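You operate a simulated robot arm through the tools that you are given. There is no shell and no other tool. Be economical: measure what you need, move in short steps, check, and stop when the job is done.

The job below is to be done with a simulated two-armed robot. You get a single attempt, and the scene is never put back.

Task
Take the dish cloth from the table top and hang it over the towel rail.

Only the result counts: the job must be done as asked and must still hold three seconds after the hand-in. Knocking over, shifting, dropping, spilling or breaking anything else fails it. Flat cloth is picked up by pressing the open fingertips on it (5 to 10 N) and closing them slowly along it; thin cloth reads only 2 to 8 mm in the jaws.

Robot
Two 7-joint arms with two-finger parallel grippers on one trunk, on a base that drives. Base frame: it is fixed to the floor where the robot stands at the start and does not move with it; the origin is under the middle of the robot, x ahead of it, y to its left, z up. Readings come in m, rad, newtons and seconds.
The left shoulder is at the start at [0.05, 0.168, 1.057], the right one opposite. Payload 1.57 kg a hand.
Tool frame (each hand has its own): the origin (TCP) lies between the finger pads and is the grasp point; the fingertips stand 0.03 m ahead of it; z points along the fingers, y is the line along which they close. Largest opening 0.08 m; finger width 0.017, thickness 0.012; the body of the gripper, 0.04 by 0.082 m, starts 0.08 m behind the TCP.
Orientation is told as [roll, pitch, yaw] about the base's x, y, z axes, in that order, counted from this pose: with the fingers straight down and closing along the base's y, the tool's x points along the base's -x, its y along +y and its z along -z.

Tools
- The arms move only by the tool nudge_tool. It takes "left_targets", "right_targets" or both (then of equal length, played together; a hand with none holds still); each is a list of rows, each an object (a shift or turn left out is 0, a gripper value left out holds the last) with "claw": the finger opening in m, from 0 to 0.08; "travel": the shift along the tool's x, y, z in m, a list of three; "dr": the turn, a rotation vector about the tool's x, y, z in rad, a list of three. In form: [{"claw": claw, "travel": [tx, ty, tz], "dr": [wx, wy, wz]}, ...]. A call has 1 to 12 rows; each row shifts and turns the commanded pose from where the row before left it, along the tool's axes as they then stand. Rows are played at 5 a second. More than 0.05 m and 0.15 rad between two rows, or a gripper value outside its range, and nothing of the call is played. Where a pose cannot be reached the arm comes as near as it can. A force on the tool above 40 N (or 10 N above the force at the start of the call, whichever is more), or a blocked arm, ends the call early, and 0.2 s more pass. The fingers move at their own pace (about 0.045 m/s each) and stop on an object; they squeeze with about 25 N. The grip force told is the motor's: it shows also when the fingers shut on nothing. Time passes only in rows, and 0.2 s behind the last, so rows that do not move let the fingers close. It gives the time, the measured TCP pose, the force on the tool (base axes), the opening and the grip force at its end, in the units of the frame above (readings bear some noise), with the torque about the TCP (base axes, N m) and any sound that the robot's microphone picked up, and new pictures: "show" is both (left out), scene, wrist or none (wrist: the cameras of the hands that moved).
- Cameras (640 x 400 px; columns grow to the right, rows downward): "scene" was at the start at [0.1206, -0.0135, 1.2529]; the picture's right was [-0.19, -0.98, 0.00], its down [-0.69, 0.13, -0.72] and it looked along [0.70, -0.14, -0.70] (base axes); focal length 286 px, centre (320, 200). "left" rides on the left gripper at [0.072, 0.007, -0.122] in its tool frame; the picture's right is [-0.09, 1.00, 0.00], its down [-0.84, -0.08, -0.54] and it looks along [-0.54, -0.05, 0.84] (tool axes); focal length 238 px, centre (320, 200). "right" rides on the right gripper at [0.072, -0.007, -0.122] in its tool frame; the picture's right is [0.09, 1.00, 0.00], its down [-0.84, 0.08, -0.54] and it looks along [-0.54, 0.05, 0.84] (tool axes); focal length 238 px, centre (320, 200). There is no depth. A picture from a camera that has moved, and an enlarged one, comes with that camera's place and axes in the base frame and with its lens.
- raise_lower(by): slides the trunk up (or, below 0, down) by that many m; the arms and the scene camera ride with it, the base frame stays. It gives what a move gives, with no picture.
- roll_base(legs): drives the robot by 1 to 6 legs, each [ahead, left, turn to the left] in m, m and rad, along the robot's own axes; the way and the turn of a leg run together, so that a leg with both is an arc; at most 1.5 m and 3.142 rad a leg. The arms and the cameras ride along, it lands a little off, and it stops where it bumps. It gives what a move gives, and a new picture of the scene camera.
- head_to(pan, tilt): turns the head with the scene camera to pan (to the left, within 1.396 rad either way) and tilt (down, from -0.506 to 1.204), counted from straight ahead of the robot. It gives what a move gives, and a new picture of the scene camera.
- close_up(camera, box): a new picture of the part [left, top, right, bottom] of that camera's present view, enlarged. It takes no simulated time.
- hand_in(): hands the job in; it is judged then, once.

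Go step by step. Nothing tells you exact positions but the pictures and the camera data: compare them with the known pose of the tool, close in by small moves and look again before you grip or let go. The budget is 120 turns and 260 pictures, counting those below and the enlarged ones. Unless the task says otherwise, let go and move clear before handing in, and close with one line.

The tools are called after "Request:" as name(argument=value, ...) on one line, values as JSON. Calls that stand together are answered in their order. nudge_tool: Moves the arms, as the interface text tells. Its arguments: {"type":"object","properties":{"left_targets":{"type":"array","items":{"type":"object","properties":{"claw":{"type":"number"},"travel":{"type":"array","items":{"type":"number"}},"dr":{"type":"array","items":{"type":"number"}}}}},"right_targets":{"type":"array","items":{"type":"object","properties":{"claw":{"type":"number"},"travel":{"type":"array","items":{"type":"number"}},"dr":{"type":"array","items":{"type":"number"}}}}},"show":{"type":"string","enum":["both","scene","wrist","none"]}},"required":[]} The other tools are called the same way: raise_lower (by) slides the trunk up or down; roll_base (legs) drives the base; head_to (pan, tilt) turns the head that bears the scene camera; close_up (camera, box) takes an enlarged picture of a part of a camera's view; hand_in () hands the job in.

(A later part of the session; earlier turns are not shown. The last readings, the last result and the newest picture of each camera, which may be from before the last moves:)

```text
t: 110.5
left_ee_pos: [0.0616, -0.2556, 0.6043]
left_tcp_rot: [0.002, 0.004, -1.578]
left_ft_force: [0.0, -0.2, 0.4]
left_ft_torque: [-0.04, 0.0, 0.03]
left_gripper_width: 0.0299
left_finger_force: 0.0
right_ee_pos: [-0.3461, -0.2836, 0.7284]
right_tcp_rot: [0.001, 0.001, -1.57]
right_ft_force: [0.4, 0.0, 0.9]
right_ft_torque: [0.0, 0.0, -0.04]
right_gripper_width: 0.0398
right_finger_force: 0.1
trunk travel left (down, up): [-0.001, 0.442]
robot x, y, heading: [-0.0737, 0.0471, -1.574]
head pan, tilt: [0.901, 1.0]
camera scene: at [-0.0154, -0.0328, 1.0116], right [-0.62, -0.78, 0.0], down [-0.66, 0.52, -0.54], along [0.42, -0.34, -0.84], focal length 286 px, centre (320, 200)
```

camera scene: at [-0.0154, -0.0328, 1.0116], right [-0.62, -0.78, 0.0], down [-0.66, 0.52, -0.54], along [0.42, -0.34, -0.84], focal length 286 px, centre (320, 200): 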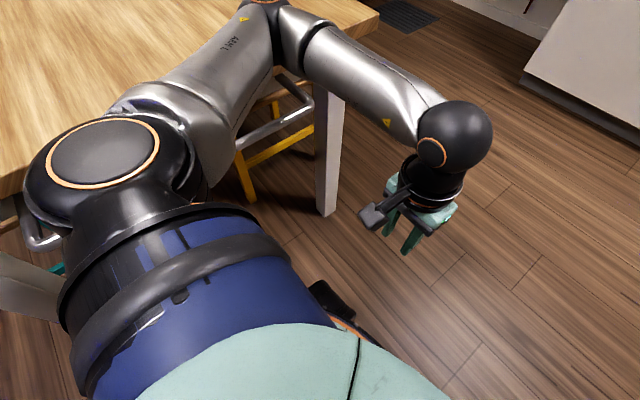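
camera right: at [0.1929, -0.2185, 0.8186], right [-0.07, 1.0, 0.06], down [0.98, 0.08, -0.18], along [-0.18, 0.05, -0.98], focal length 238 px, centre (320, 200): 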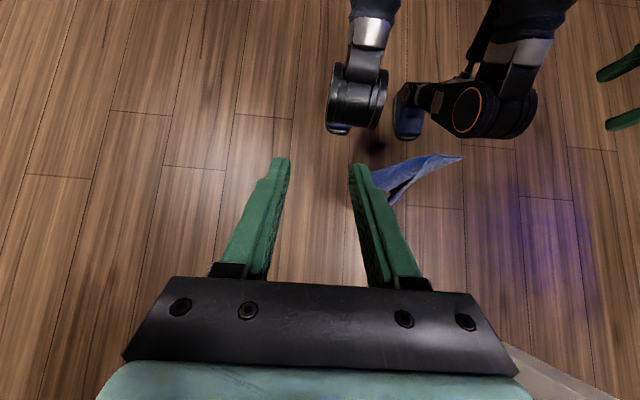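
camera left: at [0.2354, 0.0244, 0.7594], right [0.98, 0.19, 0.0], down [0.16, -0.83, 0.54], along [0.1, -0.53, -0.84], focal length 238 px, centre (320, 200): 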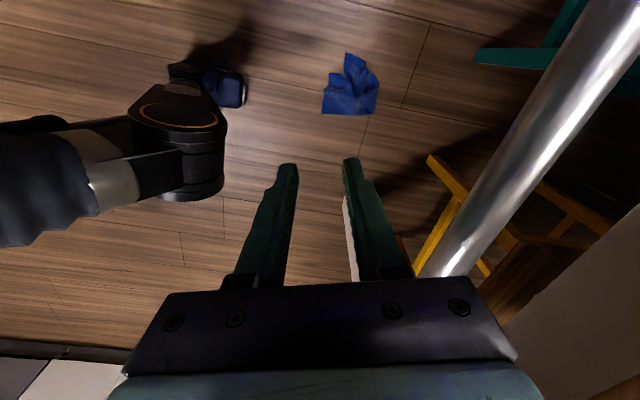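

The left elbow is over the table here. I move away from the table, lower the arm to floor height there, and will then drive back sideways to the cloth.

Request:
roll_base(legs=[[0, -0.26, 0]])

Request:
nudge_tool(left_targets=[{"travel": [0.0, 0.03, 0.02]}, {"travel": [0.01, 0.03, 0.02]}, {"travel": [0.01, 0.03, 0.03]}, {"travel": [0.01, 0.03, 0.03]}, {"travel": [0.01, 0.03, 0.03]}, {"travel": [0.01, 0.02, 0.035]}, {"travel": [0.01, 0.02, 0.035]}, {"travel": [0.01, 0, 0.04]}, {"travel": [0.01, 0, 0.04]}, {"travel": [0.01, 0, 0.04]}])

```text
t: 112.3
left_ee_pos: [-0.2009, -0.2543, 0.6044]
left_tcp_rot: [0.001, 0.003, -1.581]
left_ft_force: [0.5, 0.3, 0.2]
left_ft_torque: [-0.01, 0.01, -0.01]
left_gripper_width: 0.0299
left_finger_force: 0.1
right_ee_pos: [-0.6078, -0.2821, 0.7284]
right_tcp_rot: [0.004, 0.001, -1.572]
right_ft_force: [0.0, -0.3, 0.3]
right_ft_torque: [-0.04, -0.01, 0.0]
right_gripper_width: 0.0398
right_finger_force: 0.1
trunk travel left (down, up): [-0.001, 0.442]
robot x, y, heading: [-0.333, 0.0469, -1.572]
head pan, tilt: [0.901, 1.0]
camera scene: at [-0.2766, -0.0321, 1.0116], right [-0.62, -0.78, 0.0], down [-0.66, 0.52, -0.54], along [0.42, -0.34, -0.84], focal length 286 px, centre (320, 200)
```

scene: 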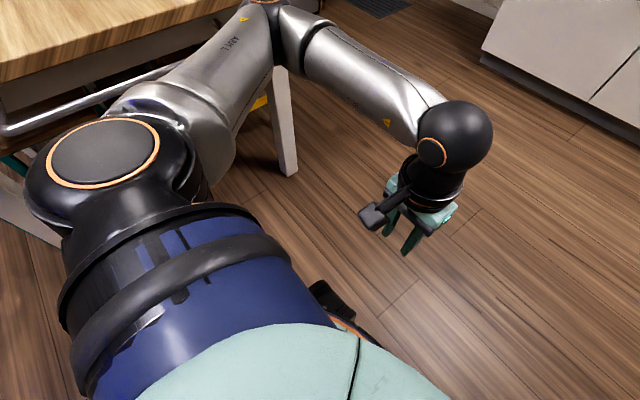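

```text
t: 114.5
left_ee_pos: [-0.0109, -0.1626, 0.2853]
left_tcp_rot: [0.001, 0.004, -1.579]
left_ft_force: [-0.1, 0.1, 0.4]
left_ft_torque: [-0.01, 0.0, 0.02]
left_gripper_width: 0.0302
left_finger_force: 0.0
right_ee_pos: [-0.608, -0.2821, 0.7272]
right_tcp_rot: [0.001, 0.002, -1.573]
right_ft_force: [0.3, -0.2, 0.2]
right_ft_torque: [-0.01, -0.01, 0.0]
right_gripper_width: 0.0402
right_finger_force: 0.1
trunk travel left (down, up): [-0.001, 0.442]
robot x, y, heading: [-0.3316, 0.0465, -1.576]
head pan, tilt: [0.901, 1.0]
camera scene: at [-0.2767, -0.032, 1.0116], right [-0.62, -0.78, 0.0], down [-0.66, 0.52, -0.54], along [0.42, -0.34, -0.84], focal length 286 px, centre (320, 200)
camera left: at [-0.0033, -0.0918, 0.408], right [0.99, -0.1, 0.0], down [-0.09, -0.84, 0.54], along [-0.05, -0.54, -0.84], focal length 238 px, centre (320, 200)
```

scene: 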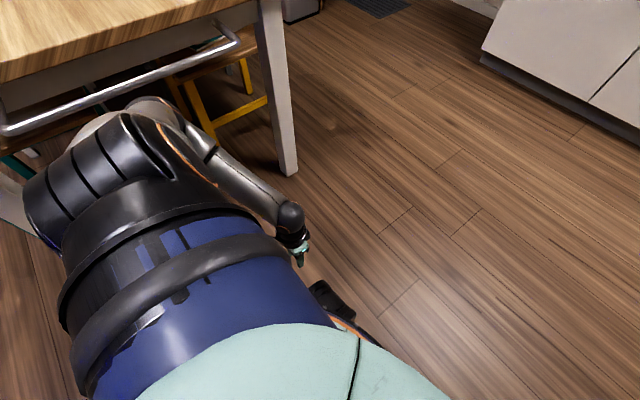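
left: 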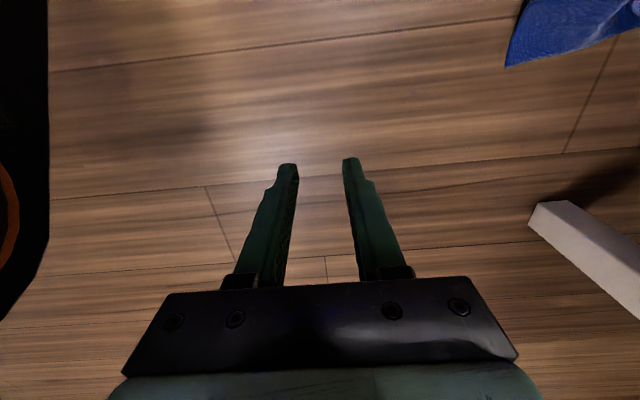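

The arm reaches low without trouble here, and the camera already sees the cloth. I go on down to z ≈ 0.10 and back toward the cloth's y.

Request:
nudge_tool(left_targets=[{"travel": [0.015, 0, 0.03]}, {"travel": [0.015, 0, 0.03]}, {"travel": [0.015, 0, 0.03]}, {"travel": [0.015, 0, 0.03]}, {"travel": [0.015, 0, 0.03]}, {"travel": [0.015, 0, 0.03]}, {}])

```text
t: 116.1
left_ee_pos: [-0.0093, -0.0738, 0.109]
left_tcp_rot: [0.004, 0.005, -1.579]
left_ft_force: [0.1, 0.1, 0.0]
left_ft_torque: [0.01, 0.03, 0.03]
left_gripper_width: 0.0298
left_finger_force: 0.0
right_ee_pos: [-0.6082, -0.282, 0.7273]
right_tcp_rot: [0.001, 0.002, -1.573]
right_ft_force: [-0.3, -0.8, 0.6]
right_ft_torque: [0.03, 0.03, 0.03]
right_gripper_width: 0.0397
right_finger_force: 0.0
trunk travel left (down, up): [-0.001, 0.442]
robot x, y, heading: [-0.3303, 0.0507, -1.576]
head pan, tilt: [0.901, 1.0]
camera scene: at [-0.2767, -0.0321, 1.0116], right [-0.62, -0.78, 0.0], down [-0.66, 0.52, -0.54], along [0.42, -0.34, -0.84], focal length 286 px, centre (320, 200)
camera left: at [-0.0025, -0.0026, 0.2299], right [0.99, -0.1, 0.0], down [-0.09, -0.84, 0.54], along [-0.05, -0.54, -0.84], focal length 238 px, centre (320, 200)
```

scene: 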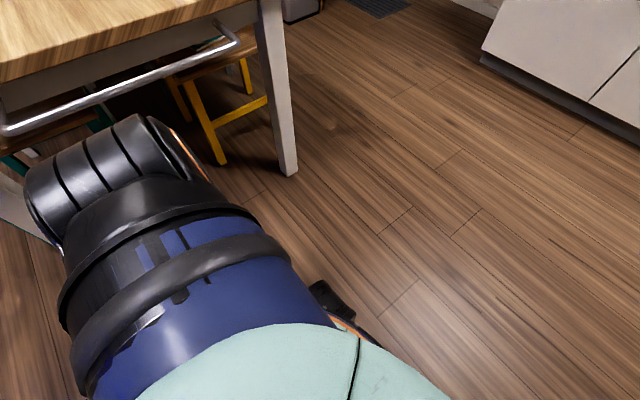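
left: 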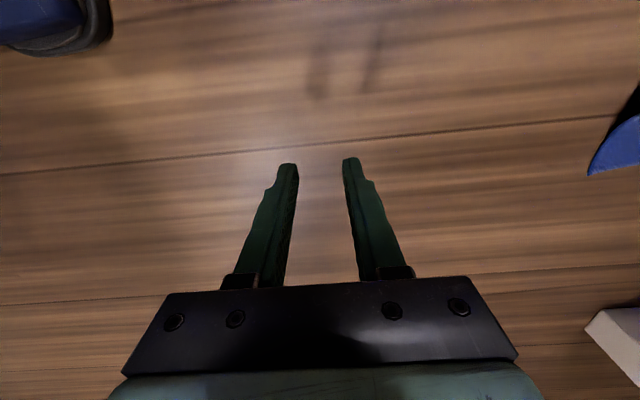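

Floor height is reachable. I drive left 0.2 m toward the cloth and look.

Request:
nudge_tool(left_targets=[{"claw": 0.07, "travel": [0, 0, -0.02]}, {"travel": [0, 0, -0.02]}, {}], show="none")

Request:
roll_base(legs=[[0, 0.22, 0]])

Request:
nudge_tool(left_targets=[{}], show="wrist")

```text
t: 116.9
left_ee_pos: [-0.0104, -0.0729, 0.1463]
left_tcp_rot: [0.001, 0.003, -1.58]
left_ft_force: [0.8, -0.9, -0.2]
left_ft_torque: [0.02, 0.01, 0.02]
left_gripper_width: 0.0701
left_finger_force: 0.0
right_ee_pos: [-0.6079, -0.2824, 0.7266]
right_tcp_rot: [0.001, 0.0, -1.574]
right_ft_force: [-1.1, -1.1, -0.4]
right_ft_torque: [0.0, 0.0, 0.02]
right_gripper_width: 0.0401
right_finger_force: 0.1
trunk travel left (down, up): [-0.001, 0.442]
robot x, y, heading: [-0.3336, 0.0469, -1.575]
head pan, tilt: [0.901, 1.0]
```

```text
t: 118.6
left_ee_pos: [0.1836, -0.0744, 0.144]
left_tcp_rot: [-0.027, 0.001, -1.575]
left_ft_force: [3.0, -4.9, -0.1]
left_ft_torque: [0.12, 0.03, 0.18]
left_gripper_width: 0.0683
left_finger_force: 0.1
right_ee_pos: [-0.3917, -0.2834, 0.7288]
right_tcp_rot: [0.001, 0.001, -1.568]
right_ft_force: [0.7, 0.1, 0.1]
right_ft_torque: [0.02, -0.01, 0.02]
right_gripper_width: 0.0401
right_finger_force: 0.0
trunk travel left (down, up): [-0.001, 0.442]
robot x, y, heading: [-0.1186, 0.0499, -1.57]
head pan, tilt: [0.901, 1.0]
stopped in leg 1: the robot was blocked; the commanded pose is now the measured one
camera scene: at [-0.0626, -0.0319, 1.0117], right [-0.62, -0.78, 0.0], down [-0.66, 0.52, -0.54], along [0.42, -0.34, -0.84], focal length 286 px, centre (320, 200)
```

scene: 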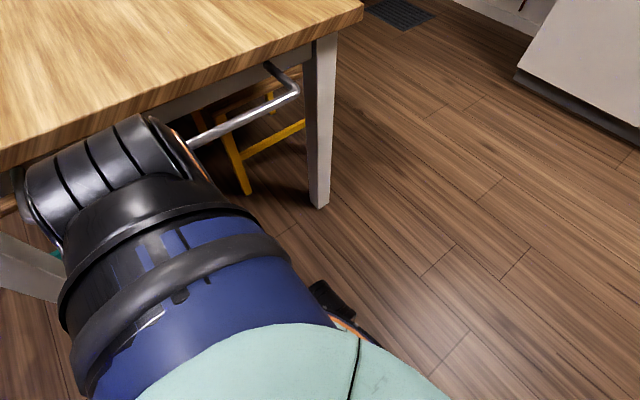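

```text
t: 119.0
left_ee_pos: [0.1842, -0.0745, 0.1438]
left_tcp_rot: [-0.026, 0.003, -1.576]
left_ft_force: [3.4, -5.2, 0.0]
left_ft_torque: [0.1, 0.03, 0.2]
left_gripper_width: 0.0663
left_finger_force: 0.1
right_ee_pos: [-0.3914, -0.2836, 0.727]
right_tcp_rot: [0.002, 0.002, -1.566]
right_ft_force: [-0.7, -0.4, 0.5]
right_ft_torque: [0.01, 0.01, 0.0]
right_gripper_width: 0.04
right_finger_force: 0.0
trunk travel left (down, up): [-0.001, 0.442]
robot x, y, heading: [-0.1173, 0.0496, -1.567]
head pan, tilt: [0.901, 1.0]
camera left: at [0.1939, -0.0024, 0.2659], right [0.99, -0.1, -0.03], down [-0.07, -0.84, 0.54], along [-0.07, -0.54, -0.84], focal length 238 px, centre (320, 200)
```

left: 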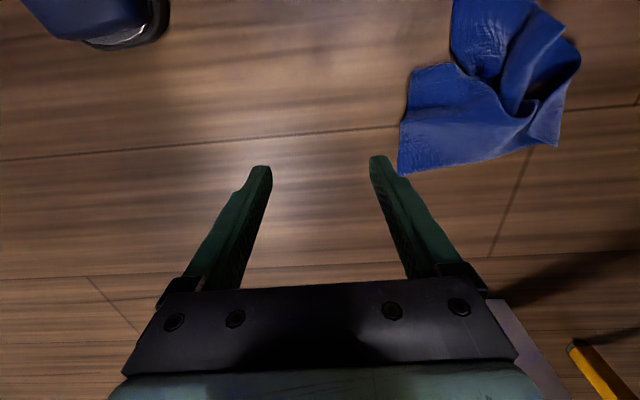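

The bent elbow met the rail. I back off 10 cm, lower the hand to straighten the arm, and come in again.

Request:
roll_base(legs=[[0, -0.1, 0]])

Request:
nudge_tool(left_targets=[{"claw": 0.06, "travel": [0, 0, 0.02], "dr": [0.026, 0, 0]}, {"travel": [0, 0, 0.02]}, {"travel": [0, 0, 0.02]}, {"travel": [0, 0, 0.02]}, {}], show="wrist")

```text
t: 120.2
left_ee_pos: [0.0856, -0.0729, 0.1441]
left_tcp_rot: [-0.026, 0.003, -1.577]
left_ft_force: [3.2, -2.7, -0.6]
left_ft_torque: [0.06, 0.03, 0.16]
left_gripper_width: 0.067
left_finger_force: 0.1
right_ee_pos: [-0.4914, -0.2838, 0.7277]
right_tcp_rot: [0.001, 0.003, -1.568]
right_ft_force: [0.3, 0.6, -0.6]
right_ft_torque: [0.0, 0.01, -0.01]
right_gripper_width: 0.0402
right_finger_force: 0.1
trunk travel left (down, up): [-0.001, 0.442]
robot x, y, heading: [-0.218, 0.0473, -1.569]
head pan, tilt: [0.901, 1.0]
camera scene: at [-0.1616, -0.032, 1.0116], right [-0.62, -0.78, 0.0], down [-0.66, 0.52, -0.54], along [0.42, -0.34, -0.84], focal length 286 px, centre (320, 200)
```

scene: 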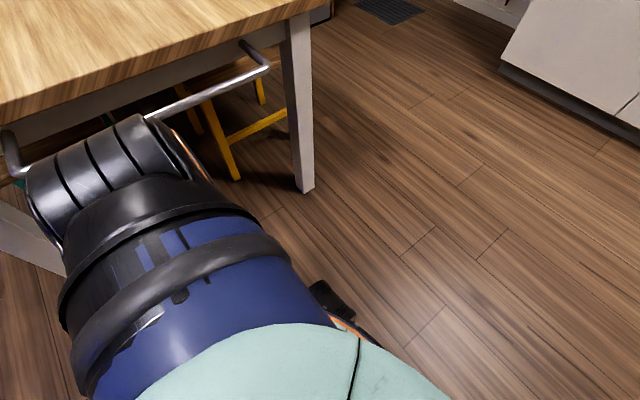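

```text
t: 121.4
left_ee_pos: [0.0807, -0.0724, 0.0642]
left_tcp_rot: [-0.051, 0.004, -1.576]
left_ft_force: [2.9, -0.5, 1.1]
left_ft_torque: [-0.02, 0.02, 0.03]
left_gripper_width: 0.058
left_finger_force: 0.1
right_ee_pos: [-0.4906, -0.2832, 0.728]
right_tcp_rot: [0.002, 0.001, -1.568]
right_ft_force: [-0.9, 0.0, 0.0]
right_ft_torque: [-0.01, 0.02, -0.01]
right_gripper_width: 0.0399
right_finger_force: 0.0
trunk travel left (down, up): [-0.001, 0.442]
robot x, y, heading: [-0.2159, 0.0468, -1.567]
head pan, tilt: [0.901, 1.0]
camera left: at [0.0945, -0.0011, 0.1861], right [0.99, -0.1, -0.05], down [-0.05, -0.84, 0.54], along [-0.1, -0.54, -0.84], focal length 238 px, centre (320, 200)
```

left: 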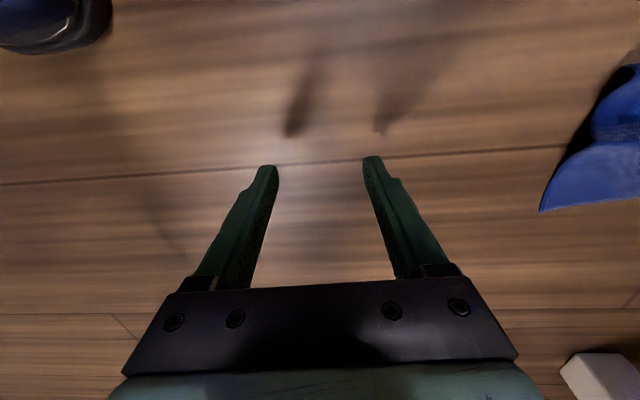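

A small side force shows the inner finger brushing the base. I move the hand outward, tilt it outward, and drive in.

Request:
nudge_tool(left_targets=[{"travel": [0, 0.02, 0], "dr": [-0.1, 0, 0]}, {"travel": [0, 0.02, 0], "dr": [-0.1, 0, 0]}, {"travel": [0, 0.015, 0.0], "dr": [-0.08, 0, 0]}, {}], show="none")

Request:
roll_base(legs=[[0, 0.09, 0]])

Request:
nudge_tool(left_targets=[{}], show="wrist")

```text
t: 122.4
left_ee_pos: [0.1383, -0.0723, 0.0657]
left_tcp_rot: [0.229, 0.003, -1.575]
left_ft_force: [0.8, -0.2, 0.6]
left_ft_torque: [-0.03, 0.0, -0.01]
left_gripper_width: 0.0599
left_finger_force: 0.0
right_ee_pos: [-0.4908, -0.2831, 0.7272]
right_tcp_rot: [0.001, 0.002, -1.567]
right_ft_force: [0.0, 0.3, 0.1]
right_ft_torque: [0.01, -0.02, 0.02]
right_gripper_width: 0.0402
right_finger_force: 0.0
trunk travel left (down, up): [-0.001, 0.442]
robot x, y, heading: [-0.2184, 0.0475, -1.568]
head pan, tilt: [0.901, 1.0]
```

```text
t: 123.5
left_ee_pos: [0.2273, -0.0703, 0.0663]
left_tcp_rot: [0.229, 0.005, -1.574]
left_ft_force: [0.7, 0.0, 0.0]
left_ft_torque: [0.02, 0.0, 0.01]
left_gripper_width: 0.0599
left_finger_force: 0.1
right_ee_pos: [-0.4012, -0.2848, 0.7276]
right_tcp_rot: [0.002, 0.001, -1.567]
right_ft_force: [0.0, -0.3, -0.2]
right_ft_torque: [0.01, 0.03, 0.01]
right_gripper_width: 0.0396
right_finger_force: 0.1
trunk travel left (down, up): [-0.001, 0.442]
robot x, y, heading: [-0.1238, 0.0503, -1.569]
head pan, tilt: [0.901, 1.0]
camera scene: at [-0.0715, -0.0318, 1.0116], right [-0.62, -0.79, 0.0], down [-0.66, 0.52, -0.54], along [0.42, -0.33, -0.84], focal length 286 px, centre (320, 200)
```

scene: 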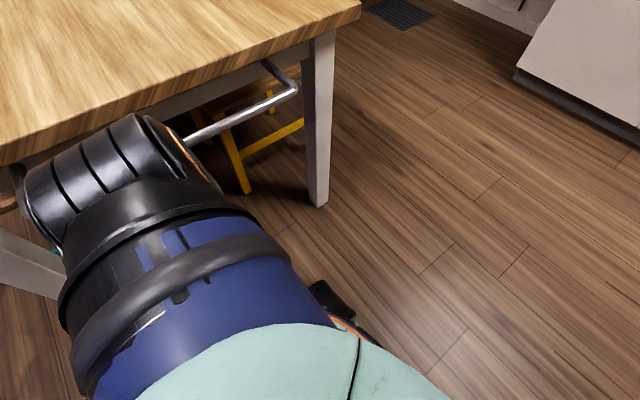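

```text
t: 123.9
left_ee_pos: [0.2274, -0.0711, 0.0658]
left_tcp_rot: [0.23, 0.003, -1.575]
left_ft_force: [-0.4, 0.6, 1.2]
left_ft_torque: [0.01, 0.0, -0.01]
left_gripper_width: 0.0602
left_finger_force: 0.1
right_ee_pos: [-0.3999, -0.284, 0.7278]
right_tcp_rot: [0.004, 0.0, -1.567]
right_ft_force: [-0.3, 0.4, -0.6]
right_ft_torque: [-0.03, -0.02, 0.05]
right_gripper_width: 0.0399
right_finger_force: 0.0
trunk travel left (down, up): [-0.001, 0.442]
robot x, y, heading: [-0.1289, 0.0491, -1.565]
head pan, tilt: [0.901, 1.0]
camera left: at [0.2066, 0.0001, 0.1862], right [0.97, -0.1, 0.22], down [-0.2, -0.84, 0.51], along [0.14, -0.54, -0.83], focal length 238 px, centre (320, 200)
```

left: 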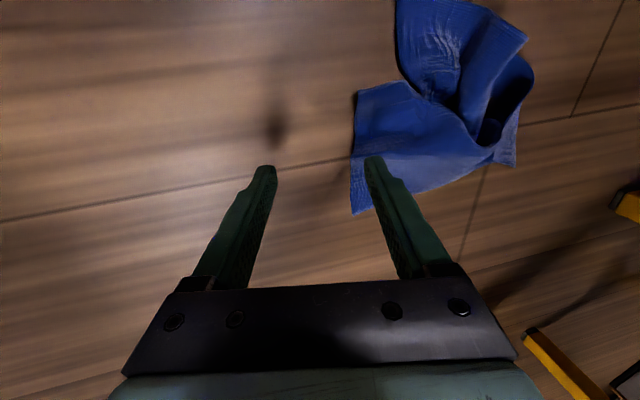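

The standing fold of the cloth is at about (0.355, −0.03). I raise slightly, drive 7 cm closer and look again.

Request:
nudge_tool(left_targets=[{"claw": 0.07, "travel": [0.015, 0, -0.015]}, {"travel": [0.015, 0, -0.01]}], show="none")

Request:
roll_base(legs=[[0, 0.075, 0]])

Request:
nudge_tool(left_targets=[{}], show="wrist")

```text
t: 124.5
left_ee_pos: [0.2231, -0.043, 0.0911]
left_tcp_rot: [0.229, 0.005, -1.572]
left_ft_force: [0.2, -0.1, -0.8]
left_ft_torque: [0.03, 0.03, -0.02]
left_gripper_width: 0.0701
left_finger_force: 0.1
right_ee_pos: [-0.3988, -0.2836, 0.7287]
right_tcp_rot: [0.002, 0.002, -1.566]
right_ft_force: [-0.1, -0.3, 1.2]
right_ft_torque: [-0.01, -0.01, -0.01]
right_gripper_width: 0.0401
right_finger_force: 0.0
trunk travel left (down, up): [-0.001, 0.442]
robot x, y, heading: [-0.1286, 0.0493, -1.567]
head pan, tilt: [0.901, 1.0]
```

```text
t: 125.5
left_ee_pos: [0.2972, -0.0417, 0.0917]
left_tcp_rot: [0.228, 0.003, -1.575]
left_ft_force: [0.2, -0.2, -0.4]
left_ft_torque: [0.0, 0.01, 0.05]
left_gripper_width: 0.07
left_finger_force: 0.0
right_ee_pos: [-0.3261, -0.2848, 0.7278]
right_tcp_rot: [0.001, 0.003, -1.563]
right_ft_force: [0.7, 0.3, 1.1]
right_ft_torque: [-0.01, 0.02, -0.01]
right_gripper_width: 0.0398
right_finger_force: 0.2
trunk travel left (down, up): [-0.001, 0.442]
robot x, y, heading: [-0.0549, 0.0511, -1.564]
head pan, tilt: [0.901, 1.0]
camera scene: at [0.0026, -0.0315, 1.0116], right [-0.62, -0.79, 0.0], down [-0.66, 0.52, -0.54], along [0.42, -0.33, -0.84], focal length 286 px, centre (320, 200)
```

scene: 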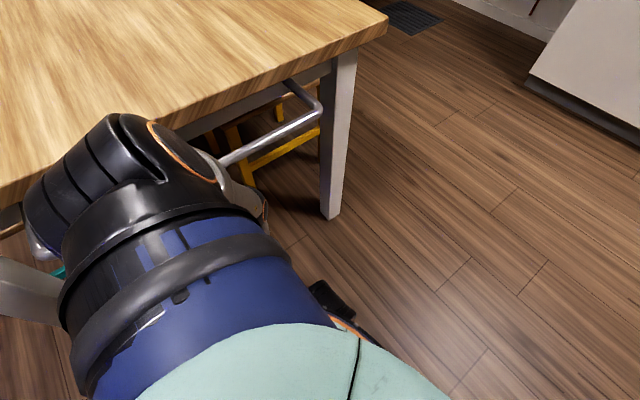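

```text
t: 125.9
left_ee_pos: [0.2976, -0.0427, 0.0909]
left_tcp_rot: [0.23, 0.003, -1.574]
left_ft_force: [-0.4, 0.1, -0.6]
left_ft_torque: [0.0, 0.0, 0.02]
left_gripper_width: 0.0698
left_finger_force: 0.0
right_ee_pos: [-0.3257, -0.2853, 0.7281]
right_tcp_rot: [0.002, 0.002, -1.564]
right_ft_force: [0.2, 0.8, 0.5]
right_ft_torque: [0.0, -0.01, 0.01]
right_gripper_width: 0.0398
right_finger_force: 0.0
trunk travel left (down, up): [-0.001, 0.442]
robot x, y, heading: [-0.0521, 0.0501, -1.57]
head pan, tilt: [0.901, 1.0]
camera left: at [0.2755, 0.0293, 0.2111], right [0.97, -0.1, 0.23], down [-0.2, -0.84, 0.51], along [0.14, -0.54, -0.83], focal length 238 px, centre (320, 200)
```

left: 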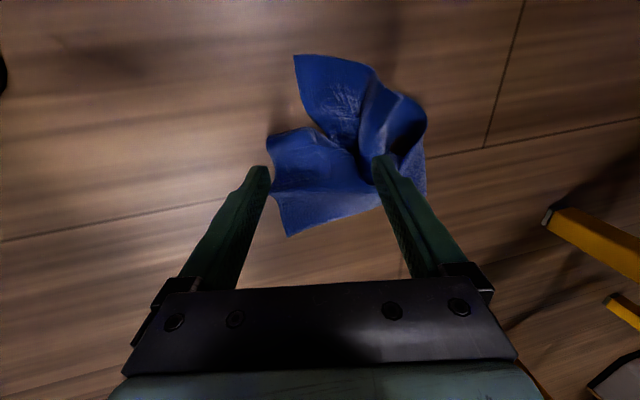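

The fold is a few cm beyond the fingers. I shift 5 cm out and 3 cm along, then lower part-way.

Request:
nudge_tool(left_targets=[{"claw": 0.075, "travel": [0.015, 0.023, 0.006]}, {"travel": [0.015, 0.022, 0.006]}, {"travel": [0, 0, 0.012]}, {"travel": [0, 0, 0.01]}, {}], show="wrist")

Request:
close_up(camera="left", box=[200, 20, 440, 240])

```text
t: 127.1
left_ee_pos: [0.3082, -0.0369, 0.0703]
left_tcp_rot: [0.228, 0.005, -1.572]
left_ft_force: [-0.2, 0.3, 0.1]
left_ft_torque: [-0.02, 0.0, -0.01]
left_gripper_width: 0.0751
left_finger_force: 0.0
left hand out of reach, approached as far as the arm can: row 1, 2
right_ee_pos: [-0.3263, -0.2831, 0.7269]
right_tcp_rot: [0.002, 0.002, -1.564]
right_ft_force: [0.0, -0.2, -0.7]
right_ft_torque: [0.03, -0.01, 0.01]
right_gripper_width: 0.0401
right_finger_force: 0.0
trunk travel left (down, up): [-0.001, 0.442]
robot x, y, heading: [-0.052, 0.0504, -1.57]
head pan, tilt: [0.901, 1.0]
camera left: at [0.2876, 0.034, 0.1904], right [0.97, -0.1, 0.23], down [-0.2, -0.84, 0.51], along [0.14, -0.54, -0.83], focal length 238 px, centre (320, 200)
```

left: 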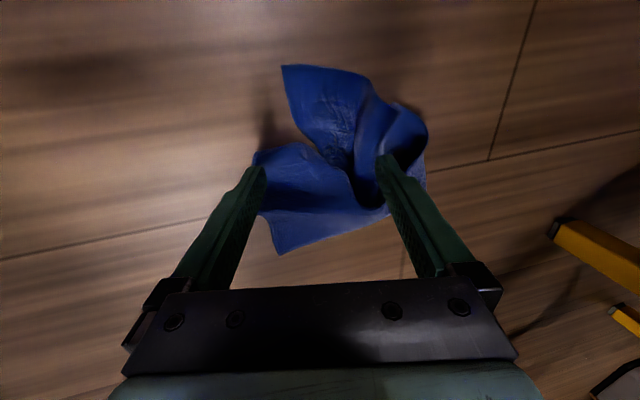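

```text
1.82 times, centred on (320, 130) of left
camera zoom: at [0.2876, 0.034, 0.1904], right [0.97, -0.1, 0.23], down [-0.2, -0.84, 0.51], along [0.14, -0.54, -0.83], focal length 433 px, centre (320, 327)
```

zoom: 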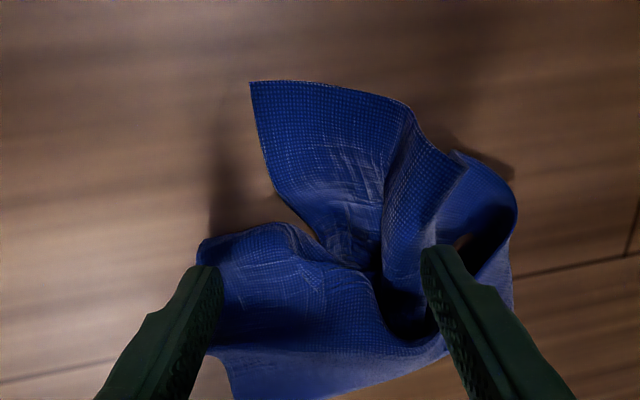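

The fingers now straddle the crumpled middle with several folds in between. I lower to just above the floor and then close.

Request:
nudge_tool(left_targets=[{"travel": [0.01, 0, 0.01]}, {"travel": [0.005, 0, 0.008]}, {"travel": [0, 0, 0.006]}, {}], show="none")

Request:
close_up(camera="left", box=[200, 20, 440, 240])

```text
t: 128.1
left_ee_pos: [0.3133, -0.0212, 0.0533]
left_tcp_rot: [0.229, 0.004, -1.574]
left_ft_force: [-0.4, -0.1, 0.0]
left_ft_torque: [0.0, 0.02, 0.02]
left_gripper_width: 0.0748
left_finger_force: 0.1
left hand out of reach, approached as far as the arm can: row 2, 3
right_ee_pos: [-0.3265, -0.284, 0.728]
right_tcp_rot: [0.002, 0.001, -1.563]
right_ft_force: [0.3, 0.4, -1.0]
right_ft_torque: [-0.02, 0.0, 0.01]
right_gripper_width: 0.0399
right_finger_force: 0.0
trunk travel left (down, up): [-0.001, 0.442]
robot x, y, heading: [-0.0504, 0.0497, -1.563]
head pan, tilt: [0.901, 1.0]
```

```text
1.82 times, centred on (320, 130) of left
camera zoom: at [0.2911, 0.0497, 0.1747], right [0.97, -0.1, 0.22], down [-0.2, -0.84, 0.51], along [0.14, -0.54, -0.83], focal length 433 px, centre (320, 327)
```

zoom: 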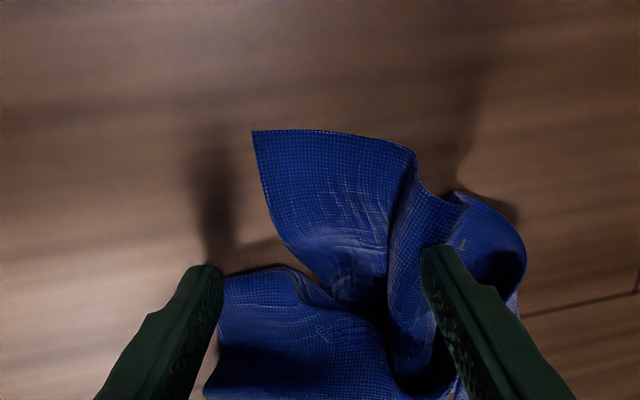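

The standing fold is right between the fingers. I close.

Request:
nudge_tool(left_targets=[{"claw": 0.065}, {"claw": 0.055}, {"claw": 0.045}, {"claw": 0.035}, {"claw": 0.025}, {"claw": 0.015}, {"claw": 0.007}, {"claw": 0.0}, {}, {}], show="none")

Request:
close_up(camera="left", box=[200, 20, 440, 240])

```text
t: 130.3
left_ee_pos: [0.3119, -0.0207, 0.0545]
left_tcp_rot: [0.23, 0.003, -1.574]
left_ft_force: [-0.6, -0.3, -1.0]
left_ft_torque: [0.02, 0.02, 0.0]
left_gripper_width: 0.0
left_finger_force: 21.1
right_ee_pos: [-0.3256, -0.2832, 0.7282]
right_tcp_rot: [0.002, 0.002, -1.563]
right_ft_force: [1.2, -0.1, 0.6]
right_ft_torque: [0.01, -0.01, 0.01]
right_gripper_width: 0.0402
right_finger_force: 0.1
trunk travel left (down, up): [-0.001, 0.442]
robot x, y, heading: [-0.0519, 0.0536, -1.566]
head pan, tilt: [0.901, 1.0]
```

```text
1.82 times, centred on (320, 130) of left
camera zoom: at [0.2912, 0.0496, 0.1747], right [0.97, -0.1, 0.23], down [-0.2, -0.84, 0.51], along [0.14, -0.54, -0.83], focal length 433 px, centre (320, 327)
```

zoom: 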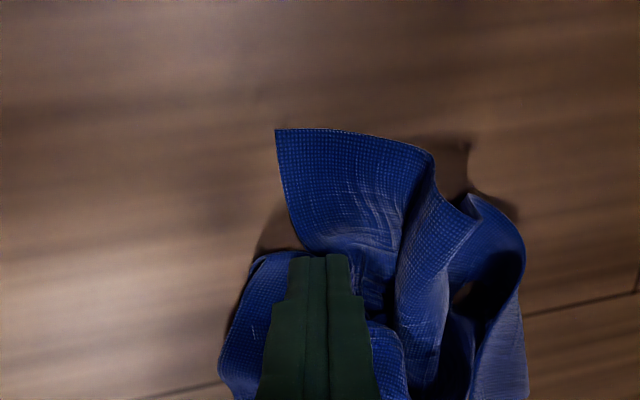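

Missed: the fold is 4 cm farther out. I lift, reopen, drive 4 cm closer and lower deeper.

Request:
nudge_tool(left_targets=[{"travel": [0, 0, -0.02]}, {"claw": 0.06, "travel": [0, 0, -0.02]}, {}, {}], show="none")

Request:
roll_base(legs=[[0, 0.04, 0]])

Request:
nudge_tool(left_targets=[{"travel": [0, 0, 0.015]}, {"travel": [0, 0, 0.01]}, {}], show="none")

Request:
close_up(camera="left", box=[200, 20, 440, 240])

```text
t: 131.3
left_ee_pos: [0.3081, -0.0222, 0.0749]
left_tcp_rot: [0.23, 0.011, -1.573]
left_ft_force: [-0.4, 0.5, 0.4]
left_ft_torque: [0.0, -0.02, 0.02]
left_gripper_width: 0.06
left_finger_force: 0.1
left hand out of reach, approached as far as the arm can: row 2
right_ee_pos: [-0.326, -0.2843, 0.7273]
right_tcp_rot: [0.002, 0.003, -1.563]
right_ft_force: [-0.6, -0.4, -0.1]
right_ft_torque: [-0.04, -0.01, 0.0]
right_gripper_width: 0.0402
right_finger_force: 0.0
trunk travel left (down, up): [-0.001, 0.442]
robot x, y, heading: [-0.0539, 0.0486, -1.564]
head pan, tilt: [0.901, 1.0]
```

```text
t: 132.3
left_ee_pos: [0.3323, -0.0226, 0.0726]
left_tcp_rot: [0.214, 0.01, -1.581]
left_ft_force: [-0.2, -0.2, -0.3]
left_ft_torque: [0.01, -0.04, 0.02]
left_gripper_width: 0.06
left_finger_force: 0.1
right_ee_pos: [-0.2898, -0.283, 0.7279]
right_tcp_rot: [0.007, 0.0, -1.563]
right_ft_force: [0.7, 0.2, 0.4]
right_ft_torque: [0.0, -0.01, 0.01]
right_gripper_width: 0.0398
right_finger_force: 0.0
trunk travel left (down, up): [-0.001, 0.442]
robot x, y, heading: [-0.0189, 0.0494, -1.575]
head pan, tilt: [0.901, 1.0]
stopped in leg 1: the robot was blocked; the commanded pose is now the measured one
camera scene: at [0.0372, -0.0308, 1.0122], right [-0.62, -0.79, 0.0], down [-0.66, 0.52, -0.54], along [0.43, -0.33, -0.84], focal length 286 px, centre (320, 200)
```

scene: 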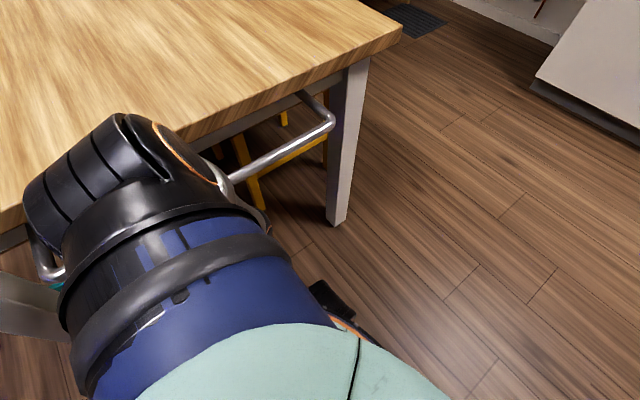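

```text
t: 133.1
left_ee_pos: [0.3385, -0.0239, 0.0527]
left_tcp_rot: [0.22, 0.014, -1.58]
left_ft_force: [0.4, -0.3, 0.0]
left_ft_torque: [-0.02, -0.03, 0.01]
left_gripper_width: 0.0598
left_finger_force: 0.1
left hand out of reach, approached as far as the arm can: row 2
right_ee_pos: [-0.2897, -0.2835, 0.7284]
right_tcp_rot: [0.002, 0.0, -1.564]
right_ft_force: [0.1, -0.1, 0.5]
right_ft_torque: [0.0, 0.01, -0.01]
right_gripper_width: 0.0399
right_finger_force: 0.1
trunk travel left (down, up): [-0.001, 0.442]
robot x, y, heading: [-0.0193, 0.0502, -1.566]
head pan, tilt: [0.901, 1.0]
```

```text
1.82 times, centred on (320, 130) of left
camera zoom: at [0.3189, 0.0463, 0.1749], right [0.97, -0.1, 0.21], down [-0.2, -0.84, 0.5], along [0.13, -0.53, -0.84], focal length 433 px, centre (320, 327)
```

zoom: 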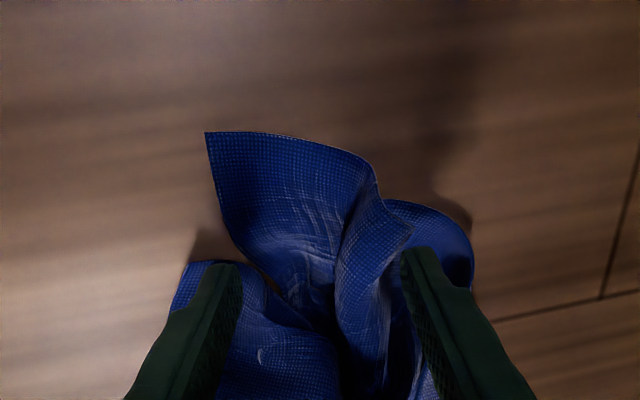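

The fold now lies well between the fingers at the lowest reach. I close again.

Request:
nudge_tool(left_targets=[{"claw": 0.05}, {"claw": 0.04}, {"claw": 0.032}, {"claw": 0.025}, {"claw": 0.018}, {"claw": 0.012}, {"claw": 0.006}, {"claw": 0.0}, {}, {}], show="none")

Request:
close_up(camera="left", box=[200, 20, 440, 240])

```text
t: 135.3
left_ee_pos: [0.3381, -0.0236, 0.0528]
left_tcp_rot: [0.217, 0.013, -1.579]
left_ft_force: [-1.0, -0.2, -0.5]
left_ft_torque: [0.03, 0.01, 0.01]
left_gripper_width: 0.0
left_finger_force: 21.5
right_ee_pos: [-0.2866, -0.2835, 0.7271]
right_tcp_rot: [0.003, 0.0, -1.563]
right_ft_force: [0.3, -0.4, -0.2]
right_ft_torque: [-0.02, 0.02, 0.01]
right_gripper_width: 0.0398
right_finger_force: 0.1
trunk travel left (down, up): [-0.001, 0.442]
robot x, y, heading: [-0.0135, 0.0506, -1.564]
head pan, tilt: [0.901, 1.0]
```

```text
1.82 times, centred on (320, 130) of left
camera zoom: at [0.3183, 0.0466, 0.1746], right [0.97, -0.1, 0.21], down [-0.2, -0.84, 0.5], along [0.13, -0.53, -0.84], focal length 433 px, centre (320, 327)
```

zoom: 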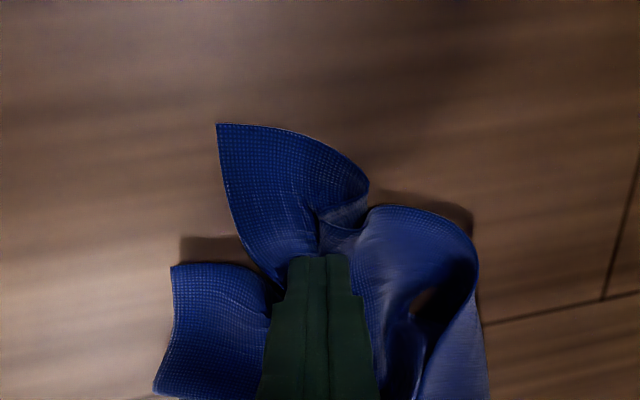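

The loop slid aside again. The near lobe at about (0.30, −0.06) is closer, where I can press right down to the floor. I lift, straighten the hand, and move over that lobe.

Request:
nudge_tool(left_targets=[{"travel": [0, 0, -0.02]}, {"claw": 0.06, "travel": [0, -0.01, -0.02]}, {"travel": [-0.015, -0.015, 0], "dr": [0.1, 0, 0]}, {"travel": [-0.015, -0.015, 0], "dr": [0.1, 0, 0]}, {}, {}], show="wrist")

Request:
close_up(camera="left", box=[200, 20, 480, 280])

```text
t: 136.6
left_ee_pos: [0.2545, -0.0847, 0.0781]
left_tcp_rot: [0.011, -0.044, -1.567]
left_ft_force: [8.0, -53.5, -7.8]
left_ft_torque: [6.24, 0.66, 1.75]
left_gripper_width: 0.0594
left_finger_force: 0.0
left hand out of reach, approached as far as the arm can: row 2, 3
right_ee_pos: [-0.3168, -0.282, 0.7289]
right_tcp_rot: [0.008, 0.0, -1.572]
right_ft_force: [0.1, -0.5, 0.3]
right_ft_torque: [0.02, -0.03, -0.04]
right_gripper_width: 0.04
right_finger_force: 0.0
trunk travel left (down, up): [-0.001, 0.442]
robot x, y, heading: [-0.0362, 0.0516, -1.575]
head pan, tilt: [0.901, 1.0]
stopped in row 6 (left hand): the force on the tool passed its limit (the readings are from after the stop); the commanded pose is now the measured one
camera left: at [0.2584, -0.0074, 0.1977], right [1.0, -0.09, 0.02], down [-0.08, -0.81, 0.58], along [-0.04, -0.58, -0.82], focal length 238 px, centre (320, 200)
```

left: 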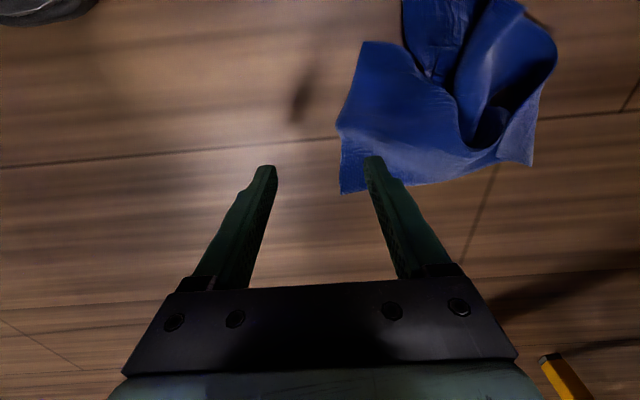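

```text
1.54 times, centred on (340, 150) of left
camera zoom: at [0.2584, -0.0074, 0.1977], right [1.0, -0.09, 0.02], down [-0.08, -0.81, 0.58], along [-0.04, -0.58, -0.82], focal length 367 px, centre (289, 277)
```

zoom: 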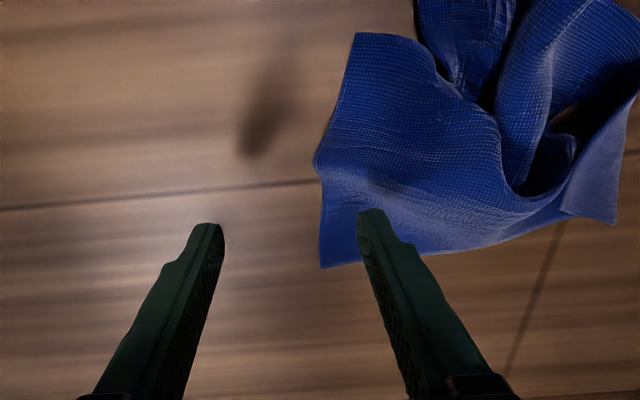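

The arm pushed against something (53 N), probably the elbow on the rail. I back the base off to release it.

Request:
roll_base(legs=[[0, -0.07, 0]])

Request:
nudge_tool(left_targets=[{}, {}], show="wrist")

```text
t: 137.3
left_ee_pos: [0.2563, -0.092, 0.0766]
left_tcp_rot: [0.01, -0.055, -1.558]
left_ft_force: [1.0, -0.7, -0.1]
left_ft_torque: [0.04, 0.08, 0.01]
left_gripper_width: 0.0599
left_finger_force: 0.1
right_ee_pos: [-0.3162, -0.283, 0.7281]
right_tcp_rot: [0.004, 0.002, -1.573]
right_ft_force: [-0.2, -0.2, -0.1]
right_ft_torque: [0.02, 0.01, -0.05]
right_gripper_width: 0.0398
right_finger_force: 0.0
trunk travel left (down, up): [-0.001, 0.442]
robot x, y, heading: [-0.0446, 0.0495, -1.576]
head pan, tilt: [0.901, 1.0]
stopped in leg 1: the force on the tool passed its limit (the readings are from after the stop); the commanded pose is now the measured one
camera scene: at [0.0138, -0.033, 1.0115], right [-0.63, -0.78, 0.0], down [-0.66, 0.53, -0.54], along [0.42, -0.34, -0.84], focal length 286 px, centre (320, 200)
```

scene: 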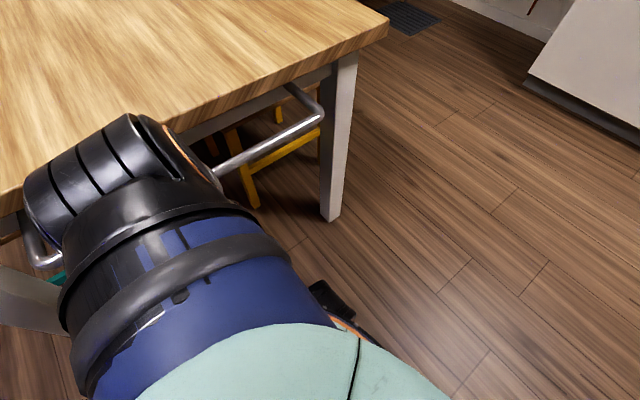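

```text
t: 137.9
left_ee_pos: [0.2559, -0.0925, 0.0761]
left_tcp_rot: [0.007, -0.053, -1.559]
left_ft_force: [1.3, -0.6, -0.9]
left_ft_torque: [0.01, 0.16, -0.02]
left_gripper_width: 0.0602
left_finger_force: 0.1
right_ee_pos: [-0.3164, -0.2825, 0.7278]
right_tcp_rot: [0.006, 0.002, -1.572]
right_ft_force: [-0.7, -0.6, -0.5]
right_ft_torque: [-0.04, -0.02, 0.02]
right_gripper_width: 0.0399
right_finger_force: 0.1
trunk travel left (down, up): [-0.001, 0.442]
robot x, y, heading: [-0.04, 0.0523, -1.578]
head pan, tilt: [0.901, 1.0]
camera left: at [0.2598, -0.0133, 0.1942], right [1.0, -0.08, 0.01], down [-0.07, -0.81, 0.58], along [-0.03, -0.58, -0.81], focal length 238 px, centre (320, 200)
```

left: 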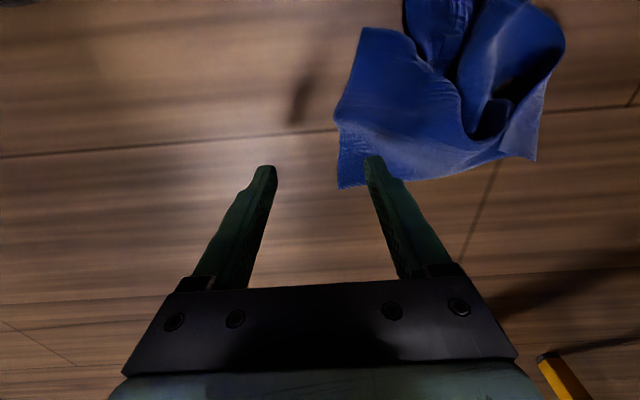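

Released; nothing moved. The floor itself is just out of reach for pressing, so I'll hook the cloth: set closed fingertips into the hollow behind the near lobe and drag it toward the robot, where I can reach lower.

Request:
nudge_tool(left_targets=[{"claw": 0.0, "travel": [0.02, 0.02, 0], "dr": [-0.1, 0.025, 0]}, {"travel": [0.02, 0.02, 0], "dr": [-0.1, 0.025, 0]}, {"travel": [0.01, 0.02, 0.0]}, {}], show="none")

Request:
roll_base(legs=[[0, 0.025, 0]])

Request:
nudge_tool(left_targets=[{}], show="wrist")

```text
t: 138.9
left_ee_pos: [0.3108, -0.0431, 0.0807]
left_tcp_rot: [0.205, 0.0, -1.551]
left_ft_force: [-0.1, -0.4, -0.1]
left_ft_torque: [0.01, -0.03, 0.0]
left_gripper_width: 0.0003
left_finger_force: 15.4
left hand out of reach, approached as far as the arm can: row 1, 3
right_ee_pos: [-0.3162, -0.2833, 0.7281]
right_tcp_rot: [0.004, 0.001, -1.573]
right_ft_force: [0.4, -0.1, -0.9]
right_ft_torque: [0.0, -0.02, -0.01]
right_gripper_width: 0.0402
right_finger_force: 0.1
trunk travel left (down, up): [-0.001, 0.442]
robot x, y, heading: [-0.0437, 0.0495, -1.579]
head pan, tilt: [0.901, 1.0]
```

```text
t: 139.8
left_ee_pos: [0.3129, -0.0436, 0.0781]
left_tcp_rot: [0.188, 0.003, -1.559]
left_ft_force: [-0.1, -0.3, -0.3]
left_ft_torque: [-0.02, 0.03, 0.03]
left_gripper_width: 0.0001
left_finger_force: 21.1
right_ee_pos: [-0.3013, -0.2828, 0.727]
right_tcp_rot: [0.005, 0.0, -1.574]
right_ft_force: [-0.1, -0.1, -0.2]
right_ft_torque: [0.01, 0.03, 0.01]
right_gripper_width: 0.0399
right_finger_force: 0.0
trunk travel left (down, up): [-0.001, 0.442]
robot x, y, heading: [-0.0241, 0.0472, -1.577]
head pan, tilt: [0.901, 1.0]
stopped in leg 1: the robot was blocked; the commanded pose is now the measured one
camera scene: at [0.0289, -0.0329, 1.0116], right [-0.63, -0.78, 0.0], down [-0.66, 0.53, -0.54], along [0.42, -0.34, -0.84], focal length 286 px, centre (320, 200)
```

scene: 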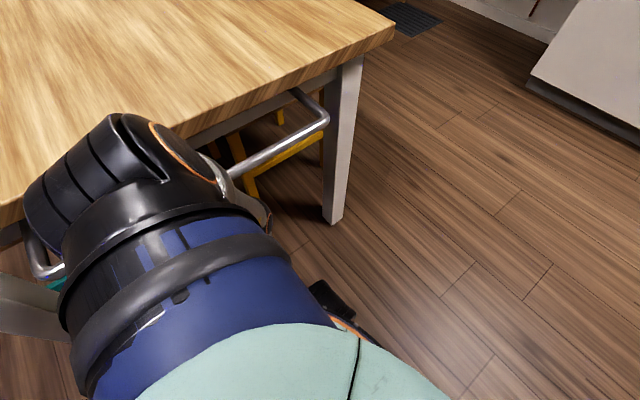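

```text
t: 140.2
left_ee_pos: [0.3131, -0.0444, 0.0775]
left_tcp_rot: [0.189, 0.001, -1.559]
left_ft_force: [0.3, 0.6, 0.5]
left_ft_torque: [0.0, 0.02, 0.0]
left_gripper_width: 0.0
left_finger_force: 21.3
right_ee_pos: [-0.3006, -0.2828, 0.7266]
right_tcp_rot: [0.006, -0.001, -1.572]
right_ft_force: [-0.6, 0.6, -0.4]
right_ft_torque: [0.01, 0.02, -0.02]
right_gripper_width: 0.04
right_finger_force: 0.0
trunk travel left (down, up): [-0.001, 0.442]
robot x, y, heading: [-0.0212, 0.0529, -1.583]
head pan, tilt: [0.901, 1.0]
camera left: at [0.2954, 0.0274, 0.1992], right [0.98, -0.08, 0.19], down [-0.17, -0.84, 0.52], along [0.12, -0.54, -0.84], focal length 238 px, centre (320, 200)
```

left: 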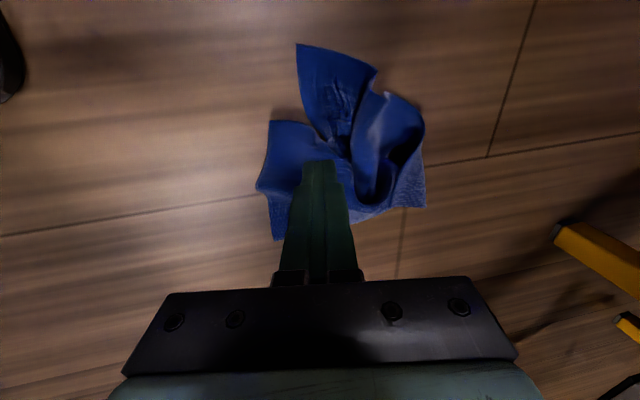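

Request:
nudge_tool(left_targets=[{"travel": [0, 0.01, 0.012]}, {"travel": [0, 0.015, 0.006]}, {"travel": [0, 0.01, 0.012]}, {"travel": [0, 0.005, 0.012]}, {}], show="none")

Request:
close_up(camera="left", box=[200, 20, 480, 280])

```text
t: 141.4
left_ee_pos: [0.3475, -0.0439, 0.0602]
left_tcp_rot: [0.186, 0.002, -1.56]
left_ft_force: [0.4, -0.5, -0.2]
left_ft_torque: [0.02, 0.04, -0.01]
left_gripper_width: 0.0002
left_finger_force: 21.3
left hand out of reach, approached as far as the arm can: row 3, 4
right_ee_pos: [-0.299, -0.2831, 0.7287]
right_tcp_rot: [0.004, -0.001, -1.573]
right_ft_force: [-0.5, 0.0, 0.5]
right_ft_torque: [-0.04, 0.04, -0.03]
right_gripper_width: 0.0399
right_finger_force: 0.0
trunk travel left (down, up): [-0.001, 0.442]
robot x, y, heading: [-0.027, 0.0482, -1.575]
head pan, tilt: [0.901, 1.0]
```

```text
1.54 times, centred on (340, 150) of left
camera zoom: at [0.33, 0.0268, 0.1813], right [0.98, -0.08, 0.18], down [-0.17, -0.84, 0.52], along [0.11, -0.54, -0.84], focal length 367 px, centre (289, 277)
```

zoom: 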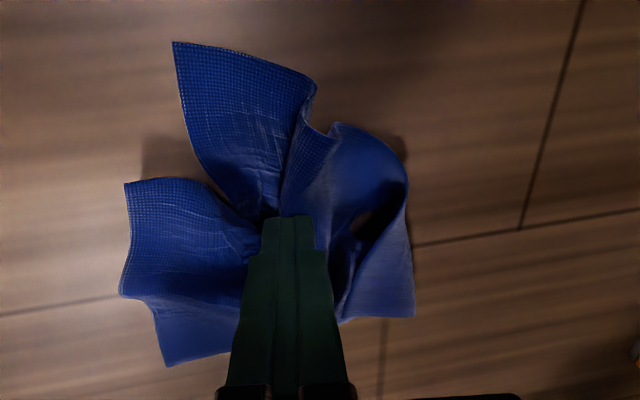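

The standing loop is just to the right of the fingertips. I rise 2.5 cm, open, shift over it and come down with one finger inside the loop.

Request:
nudge_tool(left_targets=[{"travel": [0, 0, -0.025]}, {"claw": 0.05, "travel": [0.01, 0.012, 0]}, {}, {}], show="none")

Request:
close_up(camera="left", box=[200, 20, 480, 280])

```text
t: 142.6
left_ee_pos: [0.2871, -0.0675, 0.0706]
left_tcp_rot: [0.121, -0.009, -1.583]
left_ft_force: [21.3, -5.7, -11.5]
left_ft_torque: [0.41, 1.73, -0.14]
left_gripper_width: 0.05
left_finger_force: 0.2
left hand out of reach, approached as far as the arm can: row 1, 2
right_ee_pos: [-0.3117, -0.2832, 0.727]
right_tcp_rot: [0.007, 0.002, -1.586]
right_ft_force: [-0.5, -0.5, 0.5]
right_ft_torque: [0.0, 0.0, 0.02]
right_gripper_width: 0.0397
right_finger_force: 0.1
trunk travel left (down, up): [-0.001, 0.442]
robot x, y, heading: [-0.0291, 0.0472, -1.591]
head pan, tilt: [0.901, 1.0]
stopped in row 4 (left hand): the arm was blocked; the commanded pose is now the measured one
```

```text
1.54 times, centred on (340, 150) of left
camera zoom: at [0.2801, 0.0049, 0.1911], right [0.99, -0.1, 0.12], down [-0.15, -0.83, 0.54], along [0.04, -0.55, -0.84], focal length 367 px, centre (289, 277)
```

zoom: 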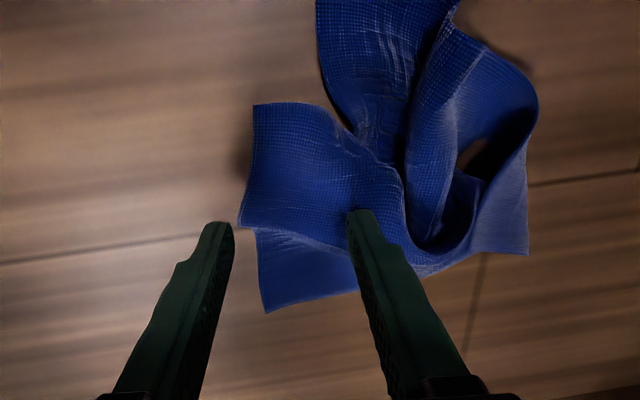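

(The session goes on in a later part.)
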